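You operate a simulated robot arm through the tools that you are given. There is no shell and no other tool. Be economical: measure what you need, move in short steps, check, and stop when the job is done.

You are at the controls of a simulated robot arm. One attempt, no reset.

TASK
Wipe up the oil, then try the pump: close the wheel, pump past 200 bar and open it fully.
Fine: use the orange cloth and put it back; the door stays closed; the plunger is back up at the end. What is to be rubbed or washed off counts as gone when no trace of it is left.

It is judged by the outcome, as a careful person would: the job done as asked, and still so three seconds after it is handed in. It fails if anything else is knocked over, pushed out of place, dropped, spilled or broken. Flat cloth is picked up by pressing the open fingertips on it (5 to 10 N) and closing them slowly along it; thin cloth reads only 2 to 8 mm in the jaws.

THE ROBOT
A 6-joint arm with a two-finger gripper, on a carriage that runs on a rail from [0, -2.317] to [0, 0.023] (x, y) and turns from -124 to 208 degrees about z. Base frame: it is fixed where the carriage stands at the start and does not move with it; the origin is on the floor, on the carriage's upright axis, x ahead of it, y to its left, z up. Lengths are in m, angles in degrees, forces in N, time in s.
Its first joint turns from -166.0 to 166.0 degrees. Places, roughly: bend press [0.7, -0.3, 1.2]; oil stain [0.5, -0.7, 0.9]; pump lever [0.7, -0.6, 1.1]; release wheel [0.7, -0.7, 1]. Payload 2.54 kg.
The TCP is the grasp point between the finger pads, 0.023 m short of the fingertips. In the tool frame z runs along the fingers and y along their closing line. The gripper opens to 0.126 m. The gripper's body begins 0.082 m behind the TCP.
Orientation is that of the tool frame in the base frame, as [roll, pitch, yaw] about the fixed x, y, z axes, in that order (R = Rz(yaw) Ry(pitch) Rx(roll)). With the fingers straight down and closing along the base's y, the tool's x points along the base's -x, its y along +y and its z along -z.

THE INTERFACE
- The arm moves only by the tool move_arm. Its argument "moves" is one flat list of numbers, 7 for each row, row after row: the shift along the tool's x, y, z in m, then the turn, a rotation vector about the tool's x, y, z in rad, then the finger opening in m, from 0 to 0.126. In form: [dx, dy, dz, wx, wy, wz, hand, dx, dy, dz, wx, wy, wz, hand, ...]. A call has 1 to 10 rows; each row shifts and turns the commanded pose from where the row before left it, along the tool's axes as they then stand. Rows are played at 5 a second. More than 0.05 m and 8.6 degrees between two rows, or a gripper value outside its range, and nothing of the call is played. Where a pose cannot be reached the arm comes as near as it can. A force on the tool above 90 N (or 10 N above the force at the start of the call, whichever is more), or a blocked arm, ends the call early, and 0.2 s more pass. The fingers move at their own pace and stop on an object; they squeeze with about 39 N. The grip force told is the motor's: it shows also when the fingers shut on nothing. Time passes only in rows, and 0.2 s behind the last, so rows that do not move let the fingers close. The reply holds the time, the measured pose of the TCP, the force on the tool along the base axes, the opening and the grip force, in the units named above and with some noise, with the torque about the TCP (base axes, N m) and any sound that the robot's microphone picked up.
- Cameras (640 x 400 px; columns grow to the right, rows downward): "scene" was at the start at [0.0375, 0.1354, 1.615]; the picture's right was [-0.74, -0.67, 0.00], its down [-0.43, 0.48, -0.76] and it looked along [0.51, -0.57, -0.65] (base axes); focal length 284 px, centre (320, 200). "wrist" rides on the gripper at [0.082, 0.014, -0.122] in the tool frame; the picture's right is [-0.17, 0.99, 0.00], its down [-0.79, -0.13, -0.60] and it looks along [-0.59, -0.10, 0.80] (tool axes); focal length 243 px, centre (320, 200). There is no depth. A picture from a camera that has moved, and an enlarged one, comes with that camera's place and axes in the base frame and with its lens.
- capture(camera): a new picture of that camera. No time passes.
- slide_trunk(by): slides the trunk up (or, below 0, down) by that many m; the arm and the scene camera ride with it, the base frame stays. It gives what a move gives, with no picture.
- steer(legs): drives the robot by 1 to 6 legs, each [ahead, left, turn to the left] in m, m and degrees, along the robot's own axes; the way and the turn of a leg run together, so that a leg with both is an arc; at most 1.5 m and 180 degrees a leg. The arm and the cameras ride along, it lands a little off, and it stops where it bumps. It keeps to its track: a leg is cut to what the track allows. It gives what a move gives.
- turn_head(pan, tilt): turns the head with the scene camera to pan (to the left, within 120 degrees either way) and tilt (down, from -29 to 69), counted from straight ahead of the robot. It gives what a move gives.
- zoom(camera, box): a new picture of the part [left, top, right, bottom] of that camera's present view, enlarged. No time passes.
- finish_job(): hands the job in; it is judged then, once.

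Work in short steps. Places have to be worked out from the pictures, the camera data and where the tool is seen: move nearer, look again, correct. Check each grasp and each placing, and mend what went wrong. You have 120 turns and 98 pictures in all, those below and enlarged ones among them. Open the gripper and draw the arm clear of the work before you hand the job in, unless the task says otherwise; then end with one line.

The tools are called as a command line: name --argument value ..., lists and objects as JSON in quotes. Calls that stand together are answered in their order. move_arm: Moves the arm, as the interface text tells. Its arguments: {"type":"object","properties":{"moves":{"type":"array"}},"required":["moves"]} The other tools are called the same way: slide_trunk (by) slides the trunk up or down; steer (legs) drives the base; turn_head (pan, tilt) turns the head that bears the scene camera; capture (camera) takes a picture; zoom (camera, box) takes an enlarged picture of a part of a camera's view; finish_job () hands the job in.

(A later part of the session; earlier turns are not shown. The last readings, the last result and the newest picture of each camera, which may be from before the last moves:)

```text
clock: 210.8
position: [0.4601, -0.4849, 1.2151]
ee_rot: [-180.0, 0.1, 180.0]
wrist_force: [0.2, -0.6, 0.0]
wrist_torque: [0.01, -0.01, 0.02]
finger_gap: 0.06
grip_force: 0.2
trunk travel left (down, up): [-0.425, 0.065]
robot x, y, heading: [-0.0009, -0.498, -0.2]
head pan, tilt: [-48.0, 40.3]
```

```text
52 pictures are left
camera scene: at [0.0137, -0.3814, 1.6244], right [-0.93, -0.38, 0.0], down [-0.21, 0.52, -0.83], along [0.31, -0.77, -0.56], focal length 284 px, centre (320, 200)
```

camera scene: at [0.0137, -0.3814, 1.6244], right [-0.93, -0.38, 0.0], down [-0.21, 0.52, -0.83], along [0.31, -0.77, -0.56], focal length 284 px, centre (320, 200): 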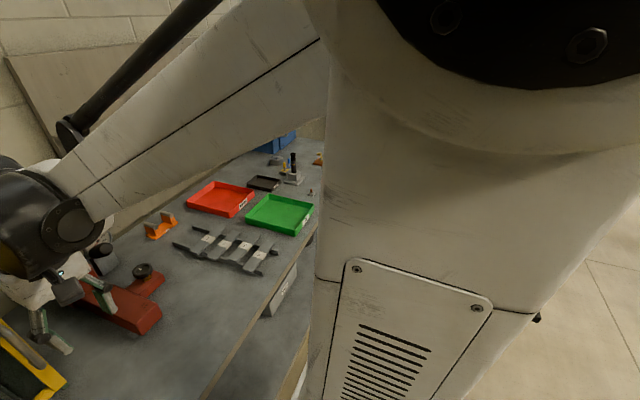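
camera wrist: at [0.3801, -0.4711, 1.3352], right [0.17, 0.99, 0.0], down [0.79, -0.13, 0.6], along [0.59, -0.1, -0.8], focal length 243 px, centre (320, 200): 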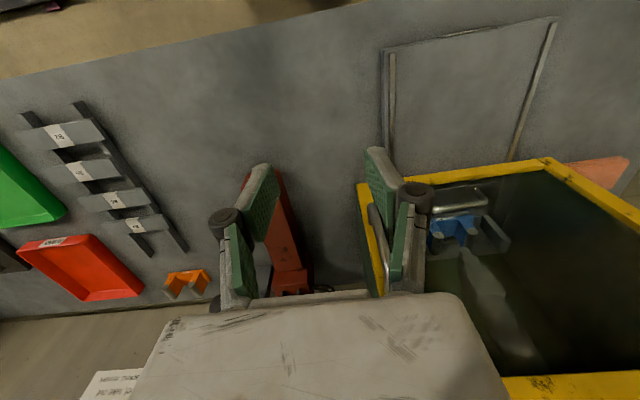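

The table is clean from both views. To see the pump I drive further along −y and turn the head towards it.

steer --legs '[[0, -0.4, 0]]'

turn_head --pan 20 --tilt 40

capture --camera "wrist"

capture --camera "scene"

```text
clock: 213.3
position: [0.4607, -0.882, 1.2146]
ee_rot: [179.9, 0.0, 179.9]
wrist_force: [0.3, 0.1, 0.7]
wrist_torque: [0.01, 0.01, 0.01]
finger_gap: 0.06
grip_force: 0.1
trunk travel left (down, up): [-0.425, 0.065]
robot x, y, heading: [-0.0008, -0.8912, -0.2]
head pan, tilt: [-48.0, 40.3]
```

```text
clock: 214.7
position: [0.4604, -0.8805, 1.2152]
ee_rot: [179.9, 0.1, 179.9]
wrist_force: [0.2, 0.4, -0.2]
wrist_torque: [0.0, -0.01, 0.01]
finger_gap: 0.06
grip_force: 0.0
trunk travel left (down, up): [-0.425, 0.065]
robot x, y, heading: [-0.0005, -0.8919, -0.1]
head pan, tilt: [20.0, 40.0]
```

```text
51 pictures are left
camera wrist: at [0.3804, -0.8664, 1.3352], right [0.17, 0.99, 0.0], down [0.79, -0.13, 0.6], along [0.59, -0.1, -0.8], focal length 243 px, centre (320, 200)
```

wrist: 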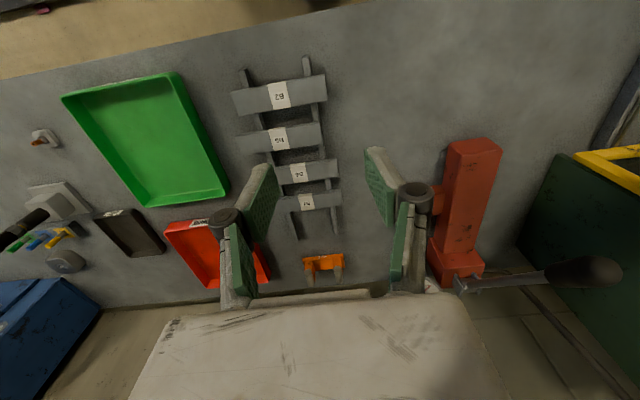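

```text
50 pictures are left
camera scene: at [0.0151, -0.776, 1.625], right [-0.92, -0.39, 0.0], down [-0.22, 0.51, -0.83], along [0.32, -0.77, -0.55], focal length 284 px, centre (320, 200)
```

scene: 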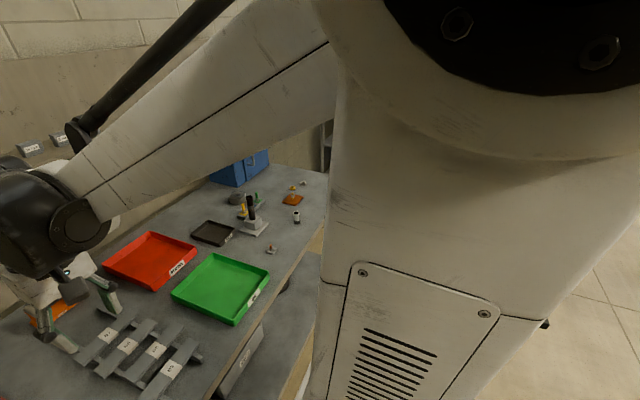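

The camera doesn't follow the head; I'll use the wrist. From two views the lever's handle end is near (0.637, −0.616, 1.177). I drive back +0.27 m to face the pump, with open fingers, and look.

steer --legs '[[0, 0.25, 0]]'

move_arm --moves '[0.02, 0, -0.03, 0, 0, 0, 0.126, 0.02, 0, -0.03, 0, 0, 0, 0.126]'

capture --camera "wrist"

capture --camera "scene"

```text
clock: 216.5
position: [0.4613, -0.6429, 1.2161]
ee_rot: [-180.0, 0.1, 179.6]
wrist_force: [-0.6, -0.2, -0.7]
wrist_torque: [-0.01, 0.02, 0.0]
finger_gap: 0.0598
grip_force: 0.1
trunk travel left (down, up): [-0.425, 0.065]
robot x, y, heading: [0.0002, -0.6487, -0.3]
head pan, tilt: [20.0, 40.0]
```

```text
clock: 217.1
position: [0.4197, -0.6445, 1.2779]
ee_rot: [180.0, 0.1, 179.6]
wrist_force: [-0.3, -0.5, 0.0]
wrist_torque: [0.01, -0.02, -0.01]
finger_gap: 0.126
grip_force: 0.2
trunk travel left (down, up): [-0.425, 0.065]
robot x, y, heading: [-0.0024, -0.6528, -0.2]
head pan, tilt: [20.0, 40.0]
```

```text
49 pictures are left
camera wrist: at [0.3397, -0.6292, 1.3976], right [0.17, 0.98, 0.0], down [0.79, -0.14, 0.6], along [0.59, -0.1, -0.8], focal length 243 px, centre (320, 200)
```

wrist: 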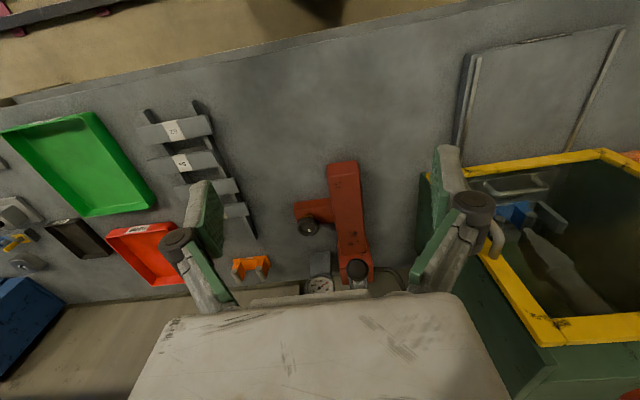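

```text
48 pictures are left
camera scene: at [-0.001, -0.5392, 1.623], right [-0.98, -0.21, 0.0], down [-0.12, 0.56, -0.82], along [0.17, -0.8, -0.57], focal length 284 px, centre (320, 200)
```

scene: 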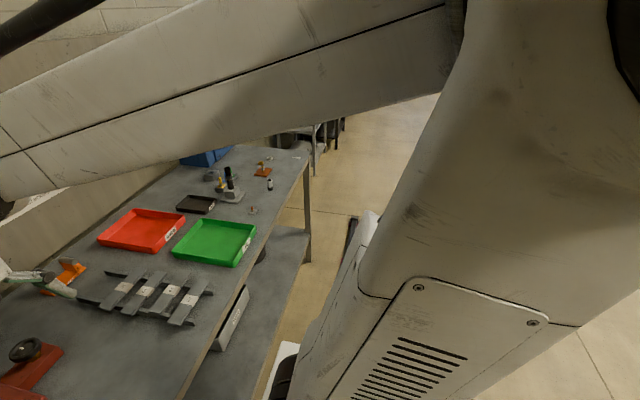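

Good view of pump, wheel, gauge and lever end. I zoom in.

zoom --camera "wrist" --box '[250, 140, 442, 300]'

```text
2.50 times, centred on (346, 220) of wrist
camera zoom: at [0.3397, -0.6292, 1.3976], right [0.17, 0.98, 0.0], down [0.79, -0.14, 0.6], along [0.59, -0.1, -0.8], focal length 606 px, centre (255, 150)
```

zoom: 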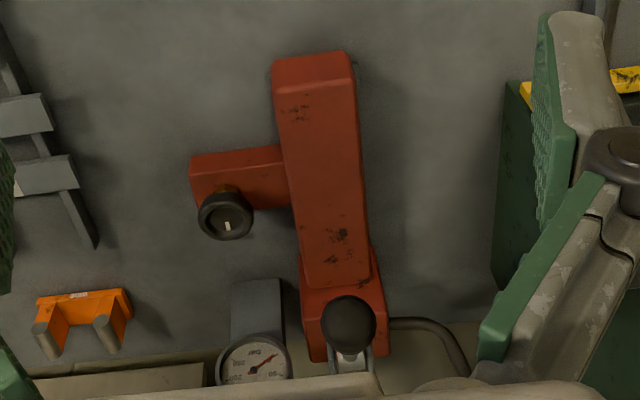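

Wheel centre triangulates to about (0.728, −0.723, 0.97), ~5 cm across on a vertical stem; gauge at (0.87, −0.72, 1.035). To keep the wrist camera clear of the lever I turn the tool to yaw −90 (camera towards −y) before approaching.

move_arm --moves '[0, 0, 0, 0, 0, -0.145, 0.09, 0, 0, 0, 0, 0, -0.145, 0.09, 0, 0, 0, 0, 0, -0.145, 0.09, 0, 0, 0, 0, 0, -0.145, 0.09, 0, 0, 0, 0, 0, -0.145, 0.09, 0, 0, 0, 0, 0, -0.145, 0.09, 0, 0, 0, 0, 0, -0.145, 0.09, 0, 0, 0, 0, 0, -0.145, 0.09, 0, 0, 0, 0, 0, -0.145, 0.09, 0, 0, 0, 0, 0, -0.145, 0.09]'

move_arm --moves '[0, 0, 0, 0, 0, -0.114, 0.09, 0.04, 0, 0, 0, 0, 0, 0.09, 0.038, -0.02, 0, 0, 0, 0, 0.09, 0, -0.045, 0, 0, 0, 0, 0.09, 0, -0.045, 0, 0, 0, 0, 0.09, 0, -0.045, 0, 0, 0, 0, 0.09, 0, -0.045, 0, 0, 0, 0, 0.09, 0, -0.045, 0, 0, 0, 0, 0.09]'

capture --camera "wrist"

```text
clock: 219.3
position: [0.4214, -0.6426, 1.2744]
ee_rot: [-179.8, 0.0, -97.2]
wrist_force: [-0.6, -0.5, -1.1]
wrist_torque: [-0.03, 0.03, -0.01]
finger_gap: 0.09
grip_force: 0.2
trunk travel left (down, up): [-0.425, 0.065]
robot x, y, heading: [0.0005, -0.6534, -0.3]
head pan, tilt: [20.0, 40.0]
```

```text
clock: 221.1
position: [0.6691, -0.7249, 1.2762]
ee_rot: [-179.9, 0.1, -90.8]
wrist_force: [0.2, -0.1, 0.5]
wrist_torque: [0.0, 0.0, -0.01]
finger_gap: 0.0902
grip_force: 0.2
trunk travel left (down, up): [-0.425, 0.065]
robot x, y, heading: [-0.0006, -0.6478, -0.4]
head pan, tilt: [20.0, 40.0]
```

```text
46 pictures are left
camera wrist: at [0.6548, -0.806, 1.396], right [-0.98, 0.18, 0.0], down [0.14, 0.79, 0.6], along [0.11, 0.59, -0.8], focal length 243 px, centre (320, 200)
```

wrist: 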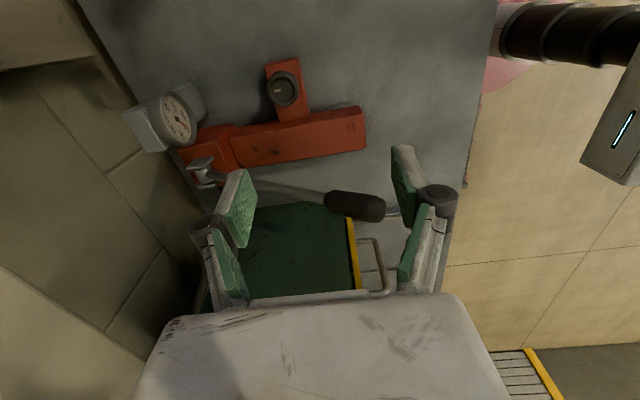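

Very good view. I zoom on wheel and gauge.

zoom --camera "wrist" --box '[130, 50, 370, 200]'

```text
2.67 times, centred on (250, 125) of wrist
camera zoom: at [0.6548, -0.806, 1.396], right [-0.98, 0.18, 0.0], down [0.14, 0.79, 0.6], along [0.11, 0.59, -0.8], focal length 647 px, centre (507, 400)
```

zoom: 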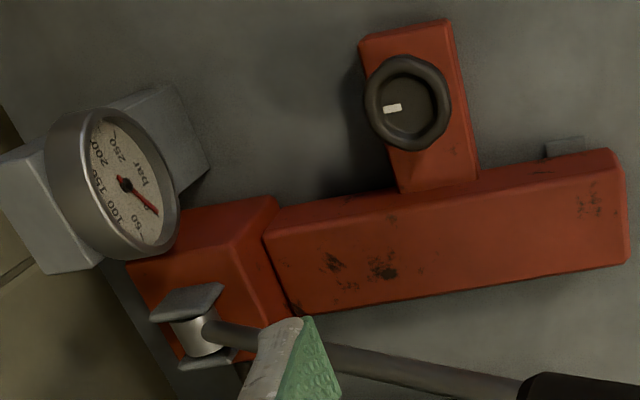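

Gauge reads about zero; the wheel's white mark points to +x. I move over the wheel (0.729, −0.726) and lower partway with the fingers open 0.085.

move_arm --moves '[0, -0.04, 0, 0, 0, -0.014, 0.085, 0.001, -0.02, 0.03, 0, 0, 0, 0.085, 0, 0, 0.045, 0, 0, 0, 0.085, 0, 0, 0.045, 0, 0, 0, 0.085, 0, 0, 0.045, 0, 0, 0, 0.085, 0, 0, 0.045, 0, 0, 0, 0.085]'

capture --camera "wrist"

```text
clock: 222.5
position: [0.725, -0.7238, 1.0649]
ee_rot: [-179.8, 0.0, -90.0]
wrist_force: [-0.7, -0.1, 1.2]
wrist_torque: [0.01, -0.05, -0.03]
finger_gap: 0.0849
grip_force: 0.1
trunk travel left (down, up): [-0.425, 0.065]
robot x, y, heading: [0.0014, -0.6503, -0.2]
head pan, tilt: [20.0, 40.0]
```

```text
44 pictures are left
camera wrist: at [0.7125, -0.807, 1.1846], right [-0.99, 0.17, 0.0], down [0.13, 0.79, 0.6], along [0.1, 0.59, -0.8], focal length 243 px, centre (320, 200)
```

wrist: 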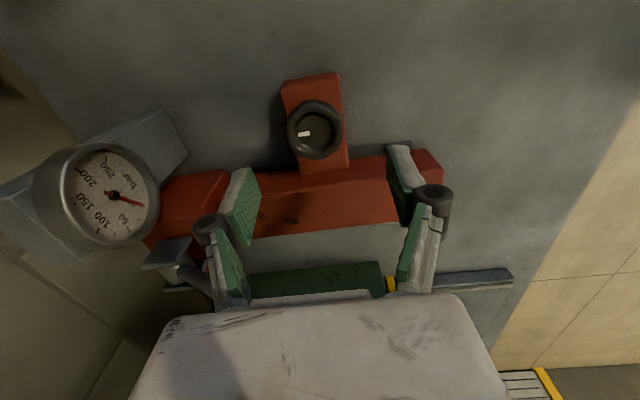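

Wheel centre refined to (0.730, −0.728). I adjust and descend to TCP ≈0.985.

move_arm --moves '[0.004, -0.005, 0.03, 0, 0, 0, 0.075, 0, 0, 0.03, 0, 0, 0, 0.075, 0, 0, 0.01, 0, 0, 0, 0.075, 0, 0, 0.008, 0, 0, 0, 0.075, 0, 0, 0, 0, 0, 0, 0.075]'

capture --camera "wrist"

```text
clock: 223.7
position: [0.7293, -0.7272, 0.9865]
ee_rot: [-179.9, -0.1, -90.0]
wrist_force: [0.3, 1.4, -0.6]
wrist_torque: [0.0, 0.01, -0.01]
finger_gap: 0.0752
grip_force: 0.1
trunk travel left (down, up): [-0.425, 0.065]
robot x, y, heading: [-0.0025, -0.6526, -0.2]
head pan, tilt: [20.0, 40.0]
```

```text
43 pictures are left
camera wrist: at [0.7182, -0.8099, 1.1072], right [-0.99, 0.17, 0.0], down [0.13, 0.79, 0.6], along [0.1, 0.59, -0.8], focal length 243 px, centre (320, 200)
```

wrist: 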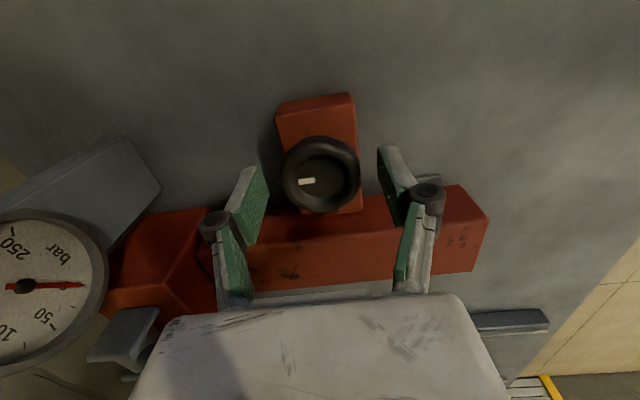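

The wheel rim is at z≈0.966, tips at 0.9635. I lower another 8 mm and close slowly on it.

move_arm --moves '[0, -0.001, 0.004, 0, 0, 0, 0.075, 0, 0, 0.004, 0, 0, 0, 0.075, 0, 0, 0.002, 0, 0, 0, 0.075, 0, 0, 0, 0, 0, 0, 0.065, 0, 0, 0, 0, 0, 0, 0.055, 0, 0, 0, 0, 0, 0, 0.05, 0, 0, 0, 0, 0, 0, 0.04, 0, 0, 0, 0, 0, 0, 0.03]'

capture --camera "wrist"

```text
clock: 225.5
position: [0.7304, -0.7282, 0.9772]
ee_rot: [-180.0, 0.0, -90.0]
wrist_force: [-27.5, 0.9, -15.2]
wrist_torque: [-0.02, 0.77, 0.09]
finger_gap: 0.0539
grip_force: 45.3
trunk travel left (down, up): [-0.425, 0.065]
robot x, y, heading: [0.0006, -0.65, -0.3]
head pan, tilt: [20.0, 40.0]
```

```text
42 pictures are left
camera wrist: at [0.7182, -0.8098, 1.0984], right [-0.99, 0.17, 0.0], down [0.13, 0.79, 0.6], along [0.1, 0.59, -0.8], focal length 243 px, centre (320, 200)
```

wrist: 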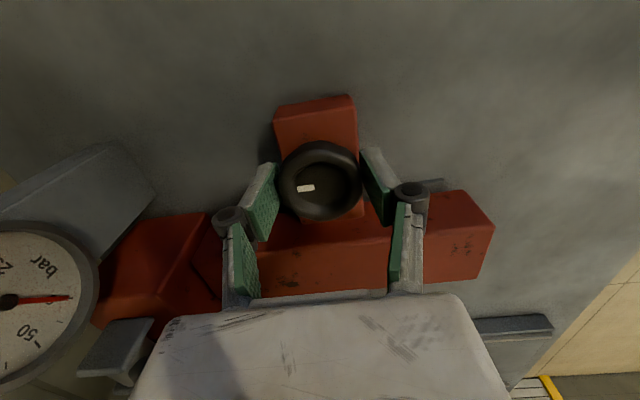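

Gripped on 54 mm. I relieve the lateral force and turn clockwise (closing) by about 27° as a test.

move_arm --moves '[0, 0.001, 0, 0, 0, 0, 0.03, 0, 0, 0, 0, 0, 0.12, 0.03, 0, 0, 0, 0, 0, 0.12, 0.03, 0, 0, 0, 0, 0, 0.12, 0.03, 0, 0, 0, 0, 0, 0.12, 0.03]'

capture --camera "wrist"

```text
clock: 226.7
position: [0.7289, -0.7267, 0.9792]
ee_rot: [-179.8, 0.2, -117.5]
wrist_force: [-3.5, 2.3, 13.6]
wrist_torque: [-0.41, 0.17, 0.01]
finger_gap: 0.0537
grip_force: 44.9
trunk travel left (down, up): [-0.425, 0.065]
robot x, y, heading: [0.0018, -0.6516, -0.4]
head pan, tilt: [20.0, 40.0]
```

```text
41 pictures are left
camera wrist: at [0.6804, -0.7938, 1.0983], right [-0.8, 0.6, 0.0], down [0.48, 0.64, 0.6], along [0.36, 0.48, -0.8], focal length 243 px, centre (320, 200)
```

wrist: 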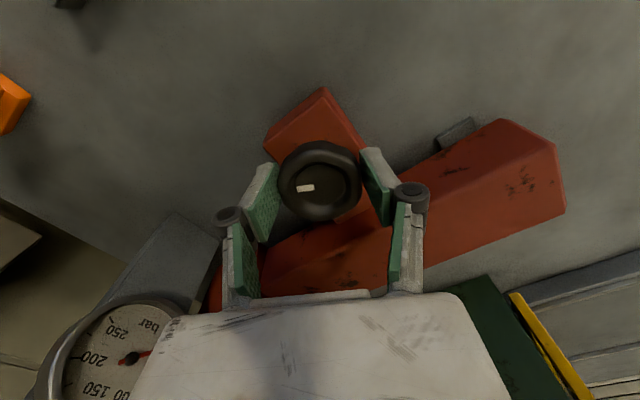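

The wheel turns with the gripper, no resistance. Continue clockwise to about yaw 175.

move_arm --moves '[0, 0, 0, 0, 0, 0.12, 0.03, 0, 0, 0, 0, 0, 0.12, 0.03, 0, 0, 0, 0, 0, 0.12, 0.03, 0, 0, 0, 0, 0, 0.12, 0.03, 0, 0, 0, 0, 0, 0.12, 0.03, 0, 0, 0, 0, 0, 0.12, 0.03, 0, 0, 0, 0, 0, 0.12, 0.03, 0, 0, 0, 0, 0, 0.12, 0.03, 0, 0, 0, 0, 0, 0.12, 0.03]'

capture --camera "wrist"

```text
clock: 228.7
position: [0.7284, -0.7262, 0.9773]
ee_rot: [-179.9, 0.0, -179.5]
wrist_force: [-30.7, 15.9, -11.7]
wrist_torque: [0.28, 0.07, 0.03]
finger_gap: 0.0539
grip_force: 45.6
trunk travel left (down, up): [-0.425, 0.065]
robot x, y, heading: [0.0013, -0.6504, -0.4]
head pan, tilt: [20.0, 40.0]
```

```text
40 pictures are left
camera wrist: at [0.6481, -0.7132, 1.0983], right [0.16, 0.99, 0.0], down [0.79, -0.13, 0.6], along [0.59, -0.09, -0.8], focal length 243 px, centre (320, 200)
```

wrist: 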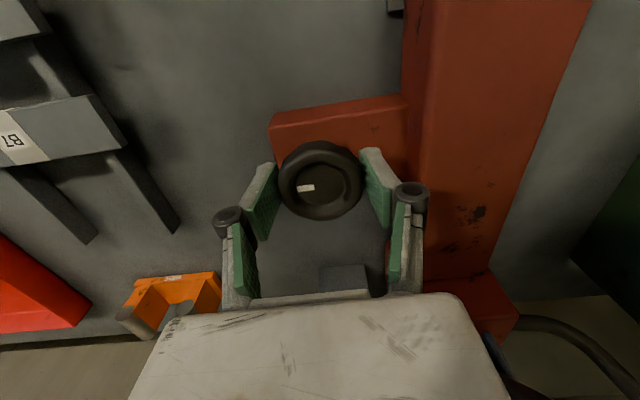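

The wheel has turned 90° freely. Continue to yaw ≈146, then open and rotate back for a new bite.

move_arm --moves '[0, 0, 0, 0, 0, 0.12, 0.03, 0, 0, 0, 0, 0, 0.12, 0.03, 0, 0, 0, 0, 0, 0.12, 0.03, 0, 0, 0, 0, 0, 0.12, 0.03, 0, 0, 0, 0, 0, 0.12, 0.03]'

```text
clock: 229.9
position: [0.7282, -0.7265, 0.9773]
ee_rot: [-180.0, 0.2, 146.0]
wrist_force: [-22.7, 27.2, -10.2]
wrist_torque: [0.57, 0.93, 0.06]
finger_gap: 0.0537
grip_force: 45.1
trunk travel left (down, up): [-0.425, 0.065]
robot x, y, heading: [0.0049, -0.6508, -0.2]
head pan, tilt: [20.0, 40.0]
```

Free turning so far (124°). Open, rotate back to yaw ≈−60, and regrip.

move_arm --moves '[0, 0, 0, 0, 0, 0, 0.06, 0, 0, 0, 0, 0, 0, 0.08, 0, 0, 0, 0, 0, -0.148, 0.085, 0, 0, 0, 0, 0, -0.148, 0.085, 0, 0, 0, 0, 0, -0.148, 0.085, 0, 0, 0, 0, 0, -0.148, 0.085, 0, 0, 0, 0, 0, -0.148, 0.085, 0, 0, 0, 0, 0, -0.148, 0.085, 0, 0, 0, 0, 0, -0.148, 0.085, 0, 0, 0, 0, 0, -0.148, 0.085]'

move_arm --moves '[0, 0, 0, 0, 0, -0.148, 0.085, 0, 0, 0, 0, 0, -0.148, 0.085, 0, 0, 0, 0, 0, -0.148, 0.085, 0, 0, 0, 0, 0, -0.148, 0.085, 0, 0, 0, 0, 0, -0.148, 0.085, 0, 0, 0, 0, 0, -0.148, 0.085, 0, 0, 0, 0, 0, -0.148, 0.085, 0, 0, 0, 0, 0, -0.148, 0.085, 0, 0, 0, 0, 0, -0.148, 0.085, 0, 0, 0, 0, 0, -0.148, 0.085]'

move_arm --moves '[0, 0, 0, 0, 0, 0, 0.065, 0, 0, 0, 0, 0, 0, 0.055, 0, 0, 0, 0, 0, 0, 0.045, 0, 0, 0, 0, 0, 0, 0.03, 0, 0, 0, 0, 0, 0, 0.03]'

capture --camera "wrist"

```text
clock: 232.1
position: [0.7297, -0.7288, 0.9765]
ee_rot: [-179.9, 0.1, -145.8]
wrist_force: [-1.3, 0.9, -0.2]
wrist_torque: [-0.01, -0.02, 0.0]
finger_gap: 0.085
grip_force: 0.1
trunk travel left (down, up): [-0.425, 0.065]
robot x, y, heading: [0.0001, -0.6503, -0.4]
head pan, tilt: [20.0, 40.0]
```

```text
clock: 234.3
position: [0.7286, -0.7278, 0.9769]
ee_rot: [-179.9, -0.1, -61.1]
wrist_force: [0.9, -0.5, 0.0]
wrist_torque: [-0.01, -0.02, -0.02]
finger_gap: 0.085
grip_force: 0.1
trunk travel left (down, up): [-0.425, 0.065]
robot x, y, heading: [0.0024, -0.6505, -0.2]
head pan, tilt: [20.0, 40.0]
```

```text
clock: 235.5
position: [0.7308, -0.7283, 0.9775]
ee_rot: [-179.8, -0.1, -61.2]
wrist_force: [20.1, 5.0, 6.4]
wrist_torque: [0.2, -0.59, -0.03]
finger_gap: 0.0534
grip_force: 45.0
trunk travel left (down, up): [-0.425, 0.065]
robot x, y, heading: [0.0031, -0.6516, -0.2]
head pan, tilt: [20.0, 40.0]
```

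```text
39 pictures are left
camera wrist: at [0.7596, -0.8058, 1.0974], right [-0.94, -0.33, 0.0], down [-0.27, 0.76, 0.6], along [-0.2, 0.56, -0.8], focal length 243 px, centre (320, 200)
```

wrist: 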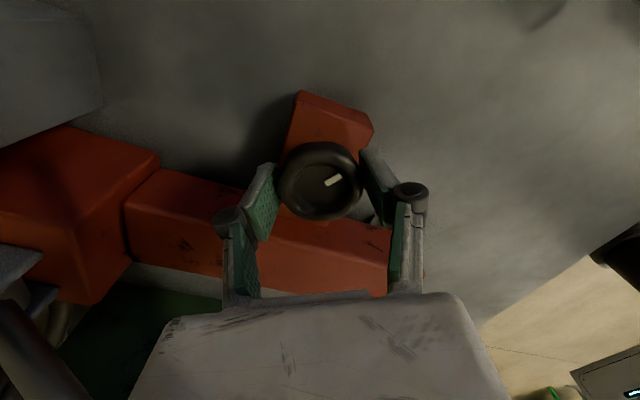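

Regripped. Second clockwise stroke, watching torque.

move_arm --moves '[0, 0, 0, 0, 0, 0.13, 0.03, 0, 0, 0, 0, 0, 0.13, 0.03, 0, 0, 0, 0, 0, 0.13, 0.03, 0, 0, 0, 0, 0, 0.13, 0.03, 0, 0, 0, 0, 0, 0.13, 0.03, 0, 0, 0, 0, 0, 0.13, 0.03, 0, 0, 0, 0, 0, 0.13, 0.03, 0, 0, 0, 0, 0, 0.13, 0.03, 0, 0, 0, 0, 0, 0.13, 0.03, 0, 0, 0, 0, 0, 0.13, 0.03]'

move_arm --moves '[0, 0, 0, 0, 0, 0.13, 0.03, 0, 0, 0, 0, 0, 0.13, 0.03, 0, 0, 0, 0, 0, 0.13, 0.03, 0, 0, 0, 0, 0, 0.13, 0.03, 0, 0, 0, 0, 0, 0.13, 0.03, 0, 0, 0, 0, 0, 0.13, 0.03, 0, 0, 0, 0, 0, 0.13, 0.03, 0, 0, 0, 0, 0, 0.13, 0.03, 0, 0, 0, 0, 0, 0.13, 0.03, 0, 0, 0, 0, 0, 0.13, 0.03]'

capture --camera "wrist"

```text
clock: 237.7
position: [0.7272, -0.7292, 0.9762]
ee_rot: [-180.0, -0.2, -135.8]
wrist_force: [-40.9, 6.7, -39.7]
wrist_torque: [-0.41, 0.75, 1.05]
finger_gap: 0.0537
grip_force: 44.9
trunk travel left (down, up): [-0.425, 0.065]
robot x, y, heading: [-0.0002, -0.6534, -0.3]
head pan, tilt: [20.0, 40.0]
```

```text
clock: 239.9
position: [0.7323, -0.7274, 0.9781]
ee_rot: [-180.0, 0.1, 149.6]
wrist_force: [2.2, 21.7, -33.7]
wrist_torque: [0.14, -0.05, 0.55]
finger_gap: 0.0534
grip_force: 45.3
trunk travel left (down, up): [-0.425, 0.065]
robot x, y, heading: [-0.0022, -0.6499, -0.1]
head pan, tilt: [20.0, 40.0]
```

```text
38 pictures are left
camera wrist: at [0.6699, -0.674, 1.097], right [0.64, 0.77, 0.0], down [0.61, -0.51, 0.6], along [0.46, -0.38, -0.8], focal length 243 px, centre (320, 200)
```

wrist: 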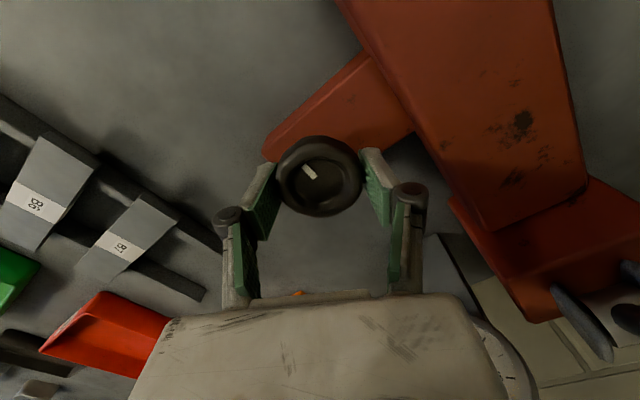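

Resistance appeared (≈1 N·m) and the wheel then slipped in the fingers: the mark stopped near azimuth −165°, so it is closed to its stop. I release, rise, and turn to yaw 180.

move_arm --moves '[0, 0, 0, 0, 0, 0, 0.06, 0, 0, 0, 0, 0, 0, 0.085, 0, 0, -0.04, 0, 0, 0, 0.085, 0, 0, -0.045, 0, 0, 0, 0.085, 0, 0, -0.045, 0, 0, 0, 0.085, 0, 0, -0.045, 0, 0, 0, 0.085, 0, 0, -0.045, 0, 0, -0.13, 0.085, 0, 0, -0.045, 0, 0, -0.13, 0.085, 0, 0, -0.02, 0, 0, -0.13, 0.085, 0, 0, 0, 0, 0, -0.13, 0.085]'

capture --camera "wrist"

```text
clock: 242.1
position: [0.7308, -0.7307, 1.2625]
ee_rot: [179.9, 0.1, 179.8]
wrist_force: [0.0, 0.9, -0.5]
wrist_torque: [-0.02, -0.02, -0.03]
finger_gap: 0.0851
grip_force: 0.0
trunk travel left (down, up): [-0.425, 0.065]
robot x, y, heading: [-0.0002, -0.6509, -0.5]
head pan, tilt: [20.0, 40.0]
```

```text
37 pictures are left
camera wrist: at [0.6491, -0.7155, 1.3829], right [0.17, 0.99, 0.0], down [0.79, -0.14, 0.6], along [0.59, -0.1, -0.8], focal length 243 px, centre (320, 200)
```

wrist: 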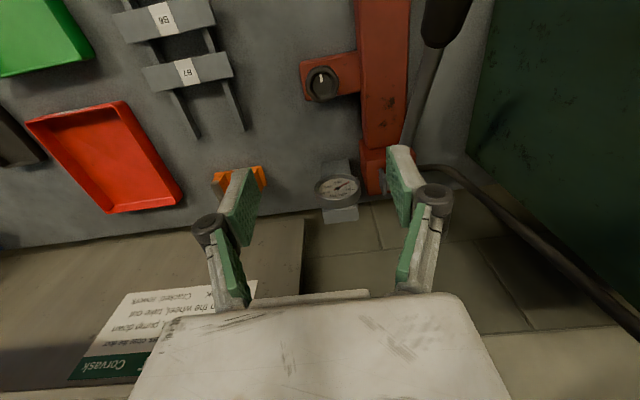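

There is an instruction card behind; I zoom to read it and check wheel and gauge.

zoom --camera "wrist" --box '[60, 270, 270, 400]'

zoom --camera "wrist" --box '[280, 30, 480, 230]'

```text
3.05 times, centred on (165, 335) of wrist
camera zoom: at [0.6491, -0.7155, 1.3829], right [0.17, 0.99, 0.0], down [0.79, -0.14, 0.6], along [0.59, -0.1, -0.8], focal length 739 px, centre (792, -211)
```

zoom: 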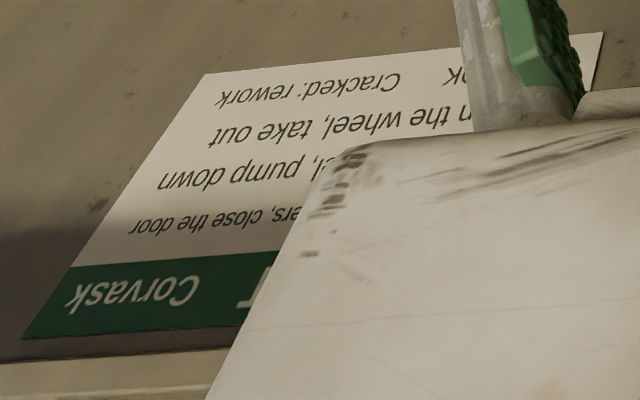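

```text
2.00 times, centred on (380, 130) of wrist
camera zoom: at [0.6491, -0.7155, 1.3829], right [0.17, 0.99, 0.0], down [0.79, -0.14, 0.6], along [0.59, -0.1, -0.8], focal length 485 px, centre (200, 340)
```

zoom: 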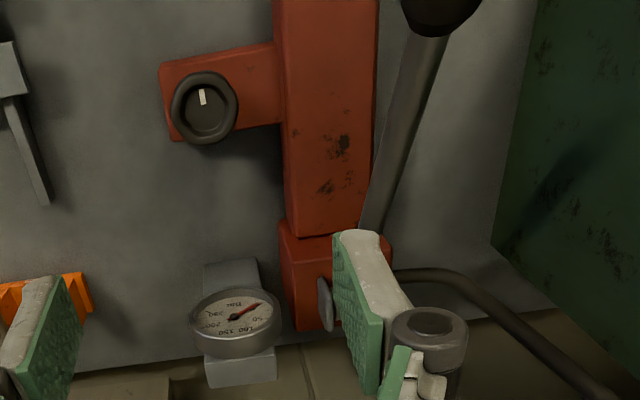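

The wheel mark is now half a turn from its start. Next, the lever: I move above its handle, about (0.66, −0.62), and look.

move_arm --moves '[0.03, 0.035, -0.01, 0, 0, 0, 0.085, 0.03, 0.035, 0, 0, 0, 0, 0.085, 0.01, 0.035, 0, 0, 0, 0, 0.085]'

capture --camera "wrist"

```text
clock: 242.9
position: [0.6622, -0.6214, 1.2724]
ee_rot: [180.0, 0.1, 179.5]
wrist_force: [-0.4, 0.3, -0.1]
wrist_torque: [0.01, 0.03, -0.01]
finger_gap: 0.0851
grip_force: 0.1
trunk travel left (down, up): [-0.425, 0.065]
robot x, y, heading: [0.0004, -0.6531, -0.2]
head pan, tilt: [20.0, 40.0]
```

```text
34 pictures are left
camera wrist: at [0.5819, -0.6067, 1.3942], right [0.17, 0.98, 0.0], down [0.79, -0.14, 0.6], along [0.59, -0.1, -0.8], focal length 243 px, centre (320, 200)
```

wrist: 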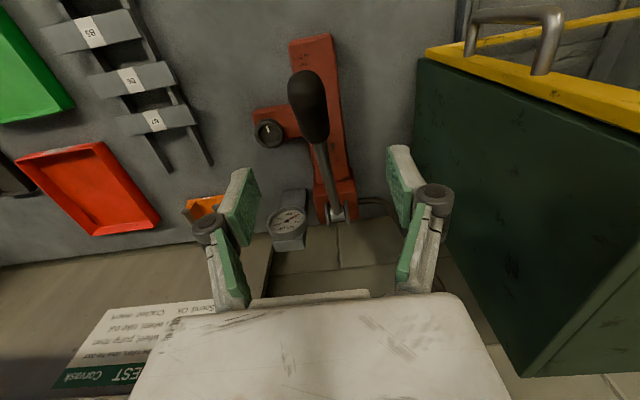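

The lever lies in the plane y≈−0.626, handle from (0.62, z 1.17) to (0.70, 1.12), pivot near (0.913, 1.0). I lower around the handle's middle at (0.665, −0.626), TCP z 1.15.

move_arm --moves '[-0.003, -0.005, 0.02, 0, 0, 0, 0.075, 0, 0, 0.04, 0, 0, 0, 0.075, 0, 0, 0.04, 0, 0, 0, 0.075, 0, 0, 0.022, 0, 0, 0, 0.075, 0, 0, 0, 0, 0, 0, 0.075]'

capture --camera "wrist"

```text
clock: 244.1
position: [0.6648, -0.6242, 1.1505]
ee_rot: [179.9, 0.2, 179.6]
wrist_force: [0.2, 0.2, -0.2]
wrist_torque: [-0.02, -0.01, 0.01]
finger_gap: 0.0748
grip_force: 0.1
trunk travel left (down, up): [-0.425, 0.065]
robot x, y, heading: [0.0009, -0.6495, -0.1]
head pan, tilt: [20.0, 40.0]
```

```text
33 pictures are left
camera wrist: at [0.5847, -0.6111, 1.2704], right [0.17, 0.98, 0.0], down [0.79, -0.14, 0.6], along [0.59, -0.1, -0.8], focal length 243 px, centre (320, 200)
```

wrist: 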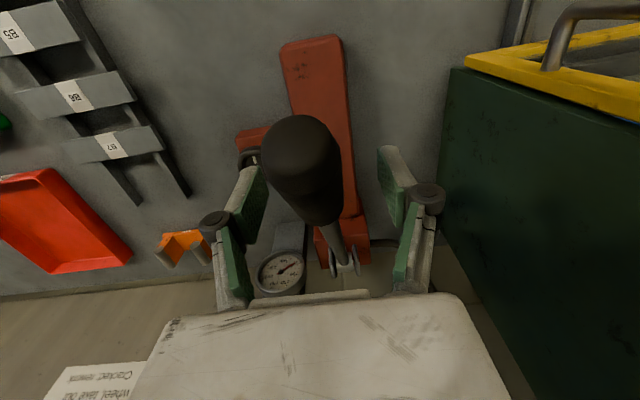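

The handle is about 1 cm to the −y side of the jaw centre. I shift by −0.009 in y and close on it.

move_arm --moves '[0, -0.009, 0, 0, 0, 0, 0.075, 0, 0, 0, 0, 0, 0, 0.06, 0, 0, 0, 0, 0, 0, 0.045, 0, 0, 0, 0, 0, 0, 0.035, 0, 0, 0, 0, 0, 0, 0.025, 0, 0, 0, 0, 0, 0, 0.015]'

capture --camera "wrist"

```text
clock: 245.5
position: [0.6646, -0.6323, 1.1501]
ee_rot: [-179.9, 0.1, 179.8]
wrist_force: [-1.2, 26.9, -3.4]
wrist_torque: [-0.23, -0.03, -0.01]
finger_gap: 0.0288
grip_force: 9.8
trunk travel left (down, up): [-0.425, 0.065]
robot x, y, heading: [0.0006, -0.6511, -0.2]
head pan, tilt: [20.0, 40.0]
```

```text
32 pictures are left
camera wrist: at [0.5835, -0.6176, 1.2702], right [0.17, 0.99, 0.0], down [0.79, -0.14, 0.6], along [0.59, -0.1, -0.8], focal length 243 px, centre (320, 200)
```

wrist: 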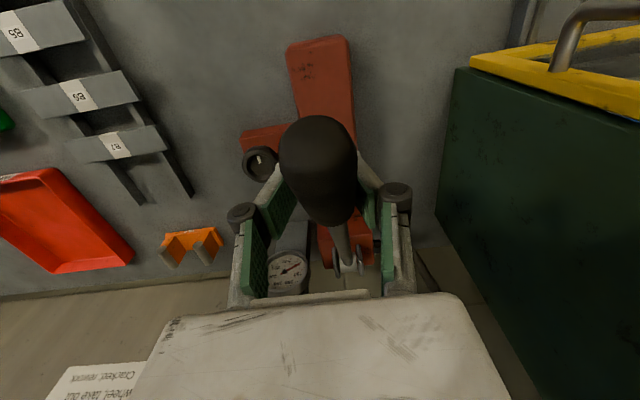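

Gripped on the handle (29 mm). I relieve the side force and make a test stroke: 25° down along the arc, turning the tool with the lever.

move_arm --moves '[0, 0.003, 0, 0, 0, 0, 0.0, 0, 0, 0, 0, 0, 0, 0.0, 0.0116, 0, 0.0222, 0, -0.0873, 0, 0.0, 0.0116, 0, 0.0222, 0, -0.0873, 0, 0.0, 0.0116, 0, 0.0222, 0, -0.0873, 0, 0.0, 0.0116, 0, 0.0222, 0, -0.0873, 0, 0.0]'

capture --camera "wrist"

```text
clock: 246.9
position: [0.6337, -0.6266, 1.0527]
ee_rot: [-180.0, 20.1, 179.7]
wrist_force: [23.0, 56.9, 2.7]
wrist_torque: [-0.49, -0.14, -0.18]
finger_gap: 0.0134
grip_force: 40.5
trunk travel left (down, up): [-0.425, 0.065]
robot x, y, heading: [0.0003, -0.6495, -0.5]
head pan, tilt: [20.0, 40.0]
```

```text
31 pictures are left
camera wrist: at [0.5154, -0.6121, 1.1373], right [0.16, 0.99, 0.06], down [0.54, -0.14, 0.83], along [0.83, -0.1, -0.55], focal length 243 px, centre (320, 200)
```

wrist: 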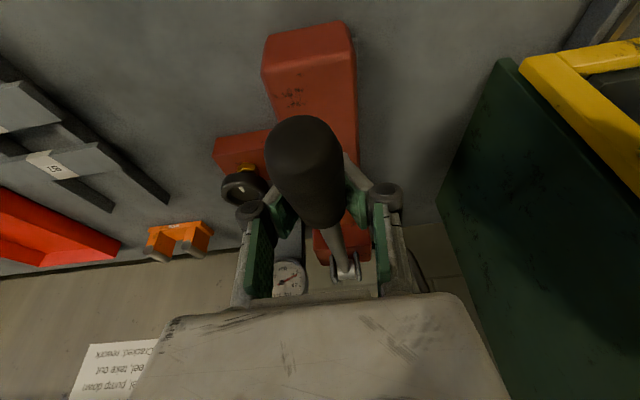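

The gap fell to 13 mm, so the fingers may be on the narrower part or under the handle. I zoom in to check that and the gauge.

zoom --camera "wrist" --box '[220, 100, 420, 300]'

```text
2.00 times, centred on (320, 200) of wrist
camera zoom: at [0.5154, -0.6121, 1.1373], right [0.16, 0.99, 0.06], down [0.54, -0.14, 0.83], along [0.83, -0.1, -0.55], focal length 485 px, centre (320, 200)
```

zoom: 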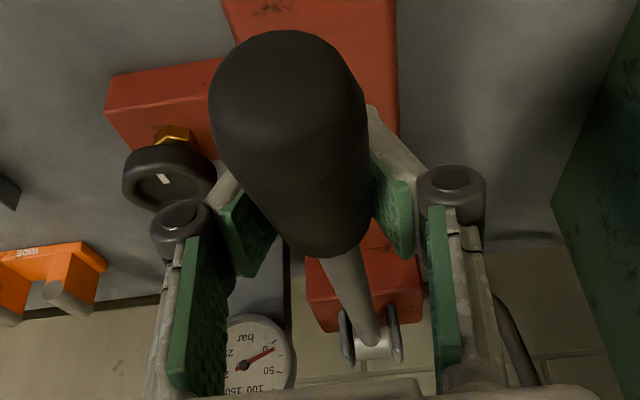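

The right finger seems to push the handle sideways. I open the fingers to re-centre on it here.

move_arm --moves '[0, 0, 0, 0, 0, 0, 0.05, 0, 0, 0, 0, 0, 0, 0.08, 0, 0, 0, 0, 0, 0, 0.08]'

capture --camera "wrist"

```text
clock: 247.7
position: [0.6291, -0.6353, 1.0536]
ee_rot: [180.0, 20.2, 179.5]
wrist_force: [-12.5, -11.4, 7.5]
wrist_torque: [0.84, -0.62, 0.56]
finger_gap: 0.0798
grip_force: 0.1
trunk travel left (down, up): [-0.425, 0.065]
robot x, y, heading: [-0.0024, -0.6516, -0.3]
head pan, tilt: [20.0, 40.0]
```

```text
29 pictures are left
camera wrist: at [0.5122, -0.6199, 1.1389], right [0.16, 0.98, 0.06], down [0.54, -0.14, 0.83], along [0.83, -0.11, -0.55], focal length 243 px, centre (320, 200)
```

wrist: 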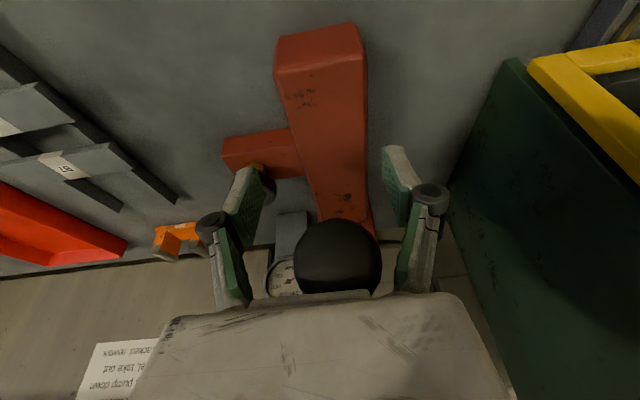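

The lever springs back up by itself against the palm. So pushing down with closed fingertips suffices. I retreat upward and level the tool.

move_arm --moves '[0, 0, -0.03, 0, 0, 0, 0.085, 0, 0, -0.04, 0, 0, 0, 0.085, 0, 0, -0.045, 0, 0, 0, 0.085, 0, 0, -0.045, 0, 0.0873, 0, 0.085, 0, 0, -0.03, 0, 0.0873, 0, 0.085, 0, 0, -0.03, 0, 0.0873, 0, 0.085, 0, 0, 0, 0, 0.0873, 0, 0.085]'

capture --camera "wrist"

```text
clock: 249.3
position: [0.5628, -0.631, 1.2672]
ee_rot: [-180.0, 0.0, 179.6]
wrist_force: [0.2, -0.8, -0.2]
wrist_torque: [0.0, 0.0, -0.01]
finger_gap: 0.0849
grip_force: 0.1
trunk travel left (down, up): [-0.425, 0.065]
robot x, y, heading: [0.0027, -0.6538, -0.3]
head pan, tilt: [20.0, 40.0]
```

```text
28 pictures are left
camera wrist: at [0.4824, -0.6163, 1.3868], right [0.17, 0.98, 0.0], down [0.79, -0.14, 0.6], along [0.59, -0.1, -0.8], focal length 243 px, centre (320, 200)
```

wrist: 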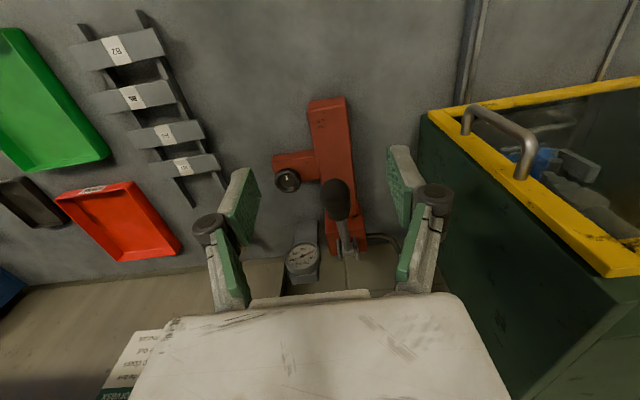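

zoom --camera "wrist" --box '[260, 160, 380, 290]'

```text
3.08 times, centred on (320, 225) of wrist
camera zoom: at [0.4824, -0.6163, 1.3868], right [0.17, 0.98, 0.0], down [0.79, -0.14, 0.6], along [0.59, -0.1, -0.8], focal length 746 px, centre (320, 123)
```

zoom: 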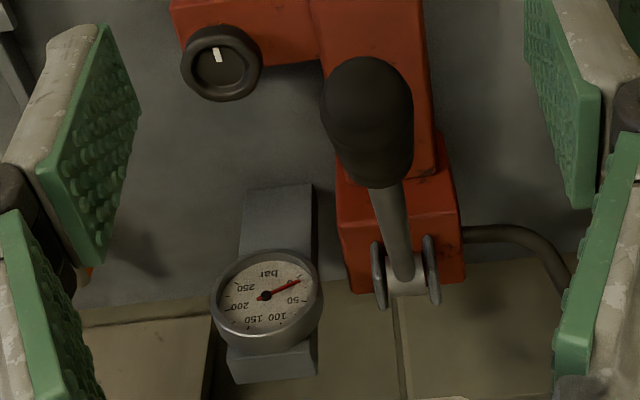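

Gauge still near 0, lever is up, mark closed. I place closed fingertips above the handle at (0.655, −0.626).

move_arm --moves '[-0.046, 0.0025, 0, 0, 0, 0, 0.04, -0.046, 0.0025, 0, 0, 0, 0, 0.0, 0, 0, 0.03, 0, 0, 0, 0.0, 0, 0, 0.025, 0, 0, 0, 0.0, 0, 0, 0, 0, 0, 0, 0.0]'

capture --camera "wrist"

```text
clock: 250.5
position: [0.6538, -0.6266, 1.2114]
ee_rot: [-180.0, 0.1, 179.7]
wrist_force: [-0.9, -0.3, 2.6]
wrist_torque: [-0.03, 0.08, 0.05]
finger_gap: 0.0
grip_force: 28.7
trunk travel left (down, up): [-0.425, 0.065]
robot x, y, heading: [0.0019, -0.6531, -0.2]
head pan, tilt: [20.0, 40.0]
```

```text
26 pictures are left
camera wrist: at [0.5726, -0.6117, 1.3328], right [0.17, 0.98, 0.0], down [0.79, -0.14, 0.6], along [0.59, -0.1, -0.8], focal length 243 px, centre (320, 200)
```

wrist: 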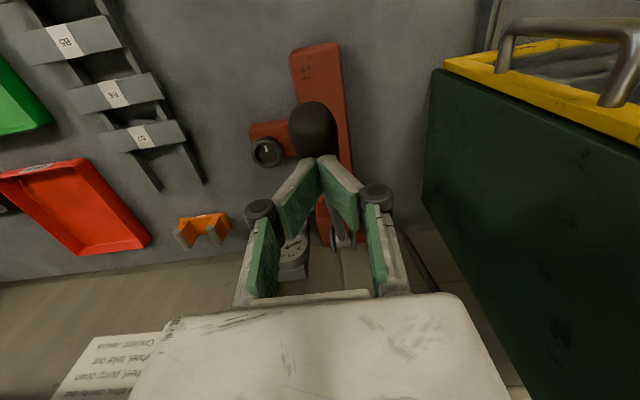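

The tips are over the handle. I push down 15 cm in steps and read force.

move_arm --moves '[0, 0, 0.03, 0, 0, 0, 0.0, 0, 0, 0.03, 0, 0, 0, 0.0, 0, 0, 0.03, 0, 0, 0, 0.0, 0, 0, 0.03, 0, 0, 0, 0.0, 0, 0, 0.02, 0, 0, 0, 0.0]'

capture --camera "wrist"

```text
clock: 251.7
position: [0.6549, -0.6281, 1.0717]
ee_rot: [-180.0, 0.1, 179.6]
wrist_force: [0.5, 1.0, 5.9]
wrist_torque: [0.02, 0.04, -0.01]
finger_gap: 0.0
grip_force: 28.8
trunk travel left (down, up): [-0.425, 0.065]
robot x, y, heading: [0.0019, -0.6505, -0.3]
head pan, tilt: [20.0, 40.0]
```

```text
25 pictures are left
camera wrist: at [0.5746, -0.6138, 1.1919], right [0.17, 0.98, 0.0], down [0.79, -0.14, 0.6], along [0.59, -0.1, -0.8], focal length 243 px, centre (320, 200)
```

wrist: 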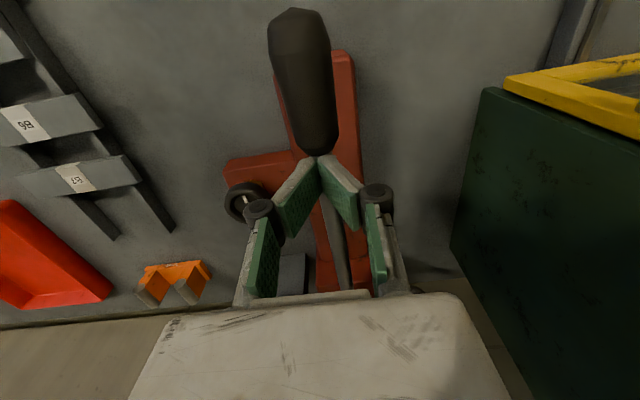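

The lever follows with about 6 N. Continue down to find the lower stop.

move_arm --moves '[0, 0, 0.015, 0, 0, 0, 0.0, 0, 0, 0.015, 0, 0, 0, 0.0, 0, 0, 0.01, 0, 0, 0, 0.0]'

zoom --camera "wrist" --box '[200, 100, 440, 300]'

```text
clock: 252.1
position: [0.6548, -0.6264, 1.0621]
ee_rot: [179.9, 0.5, 179.5]
wrist_force: [-3.4, 0.4, 66.8]
wrist_torque: [0.35, 0.88, 0.01]
finger_gap: 0.0
grip_force: 28.6
trunk travel left (down, up): [-0.425, 0.065]
robot x, y, heading: [-0.0008, -0.6491, -0.3]
head pan, tilt: [20.0, 40.0]
stopped in row 2: the force on the tool passed its limit at 105 N (the readings are from after the stop); the commanded pose is now the measured one
```

```text
2.00 times, centred on (320, 200) of wrist
camera zoom: at [0.5729, -0.6135, 1.1822], right [0.17, 0.99, 0.0], down [0.78, -0.14, 0.6], along [0.6, -0.1, -0.8], focal length 485 px, centre (320, 200)
```

zoom: 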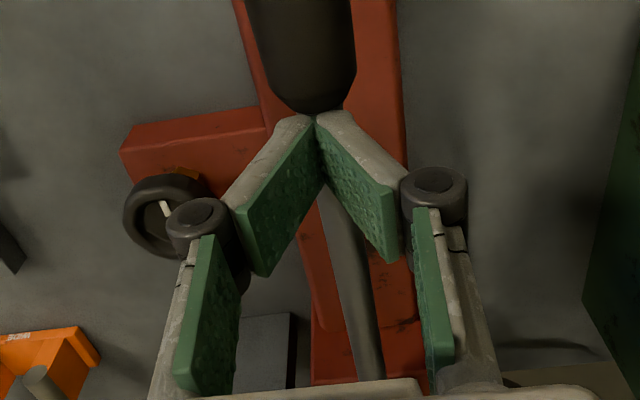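

Lower stop is at TCP ≈1.064. Now I pump: up to ≈1.199 and down to ≈1.067 repeatedly, and check the gauge.

move_arm --moves '[0, 0, -0.0455, 0, 0, 0, 0.0, 0, 0, -0.0455, 0, 0, 0, 0.0, 0, 0, -0.0455, 0, 0, 0, 0.0, 0, 0, 0.044, 0, 0, 0, 0.0, 0, 0, 0.044, 0, 0, 0, 0.0, 0, 0, 0.044, 0, 0, 0, 0.0, 0, 0, -0.044, 0, 0, 0, 0.0, 0, 0, -0.044, 0, 0, 0, 0.0, 0, 0, -0.044, 0, 0, 0, 0.0, 0, 0, 0, 0, 0, 0, 0.0]'

move_arm --moves '[0, 0, 0.044, 0, 0, 0, 0.0, 0, 0, 0.044, 0, 0, 0, 0.0, 0, 0, 0.044, 0, 0, 0, 0.0, 0, 0, -0.044, 0, 0, 0, 0.0, 0, 0, -0.044, 0, 0, 0, 0.0, 0, 0, -0.044, 0, 0, 0, 0.0]'

capture --camera "wrist"

```text
clock: 254.3
position: [0.6541, -0.6295, 1.1936]
ee_rot: [180.0, 0.4, 179.6]
wrist_force: [-1.5, -0.5, 3.8]
wrist_torque: [0.04, 0.03, -0.02]
finger_gap: 0.0002
grip_force: 27.7
trunk travel left (down, up): [-0.425, 0.065]
robot x, y, heading: [-0.0009, -0.6506, -0.3]
head pan, tilt: [20.0, 40.0]
```

```text
clock: 255.7
position: [0.6589, -0.6298, 1.1914]
ee_rot: [-180.0, 0.0, 179.6]
wrist_force: [1.0, 1.4, 3.7]
wrist_torque: [0.12, 0.4, -0.01]
finger_gap: 0.0001
grip_force: 28.3
trunk travel left (down, up): [-0.425, 0.065]
robot x, y, heading: [-0.0021, -0.6532, -0.6]
head pan, tilt: [20.0, 40.0]
```

```text
23 pictures are left
camera wrist: at [0.5792, -0.6144, 1.312], right [0.17, 0.99, 0.0], down [0.79, -0.14, 0.6], along [0.59, -0.1, -0.8], focal length 243 px, centre (320, 200)
```

wrist: 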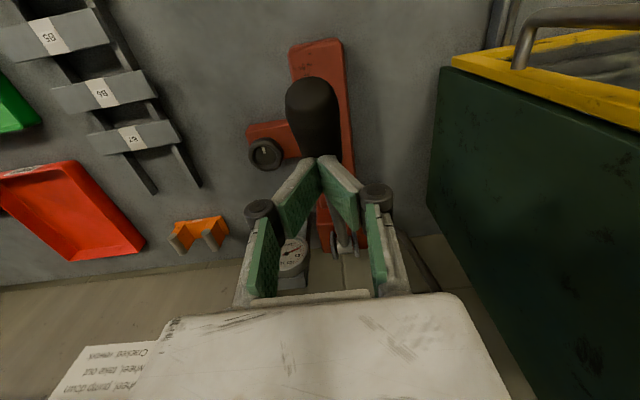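

zoom --camera "wrist" --box '[260, 220, 340, 290]'

```text
5.71 times, centred on (300, 255) of wrist
camera zoom: at [0.5792, -0.6144, 1.312], right [0.17, 0.99, 0.0], down [0.79, -0.14, 0.6], along [0.59, -0.1, -0.8], focal length 1386 px, centre (434, -114)
```

zoom: 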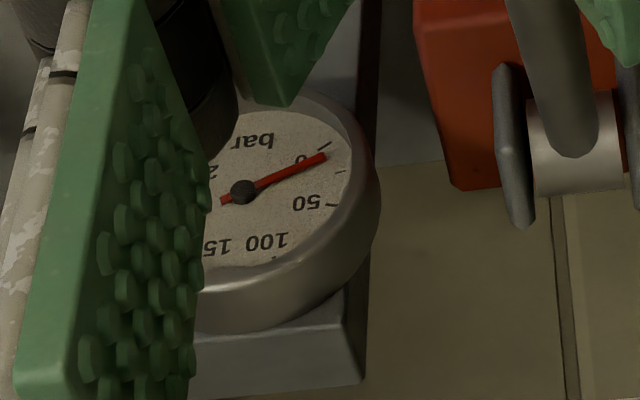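

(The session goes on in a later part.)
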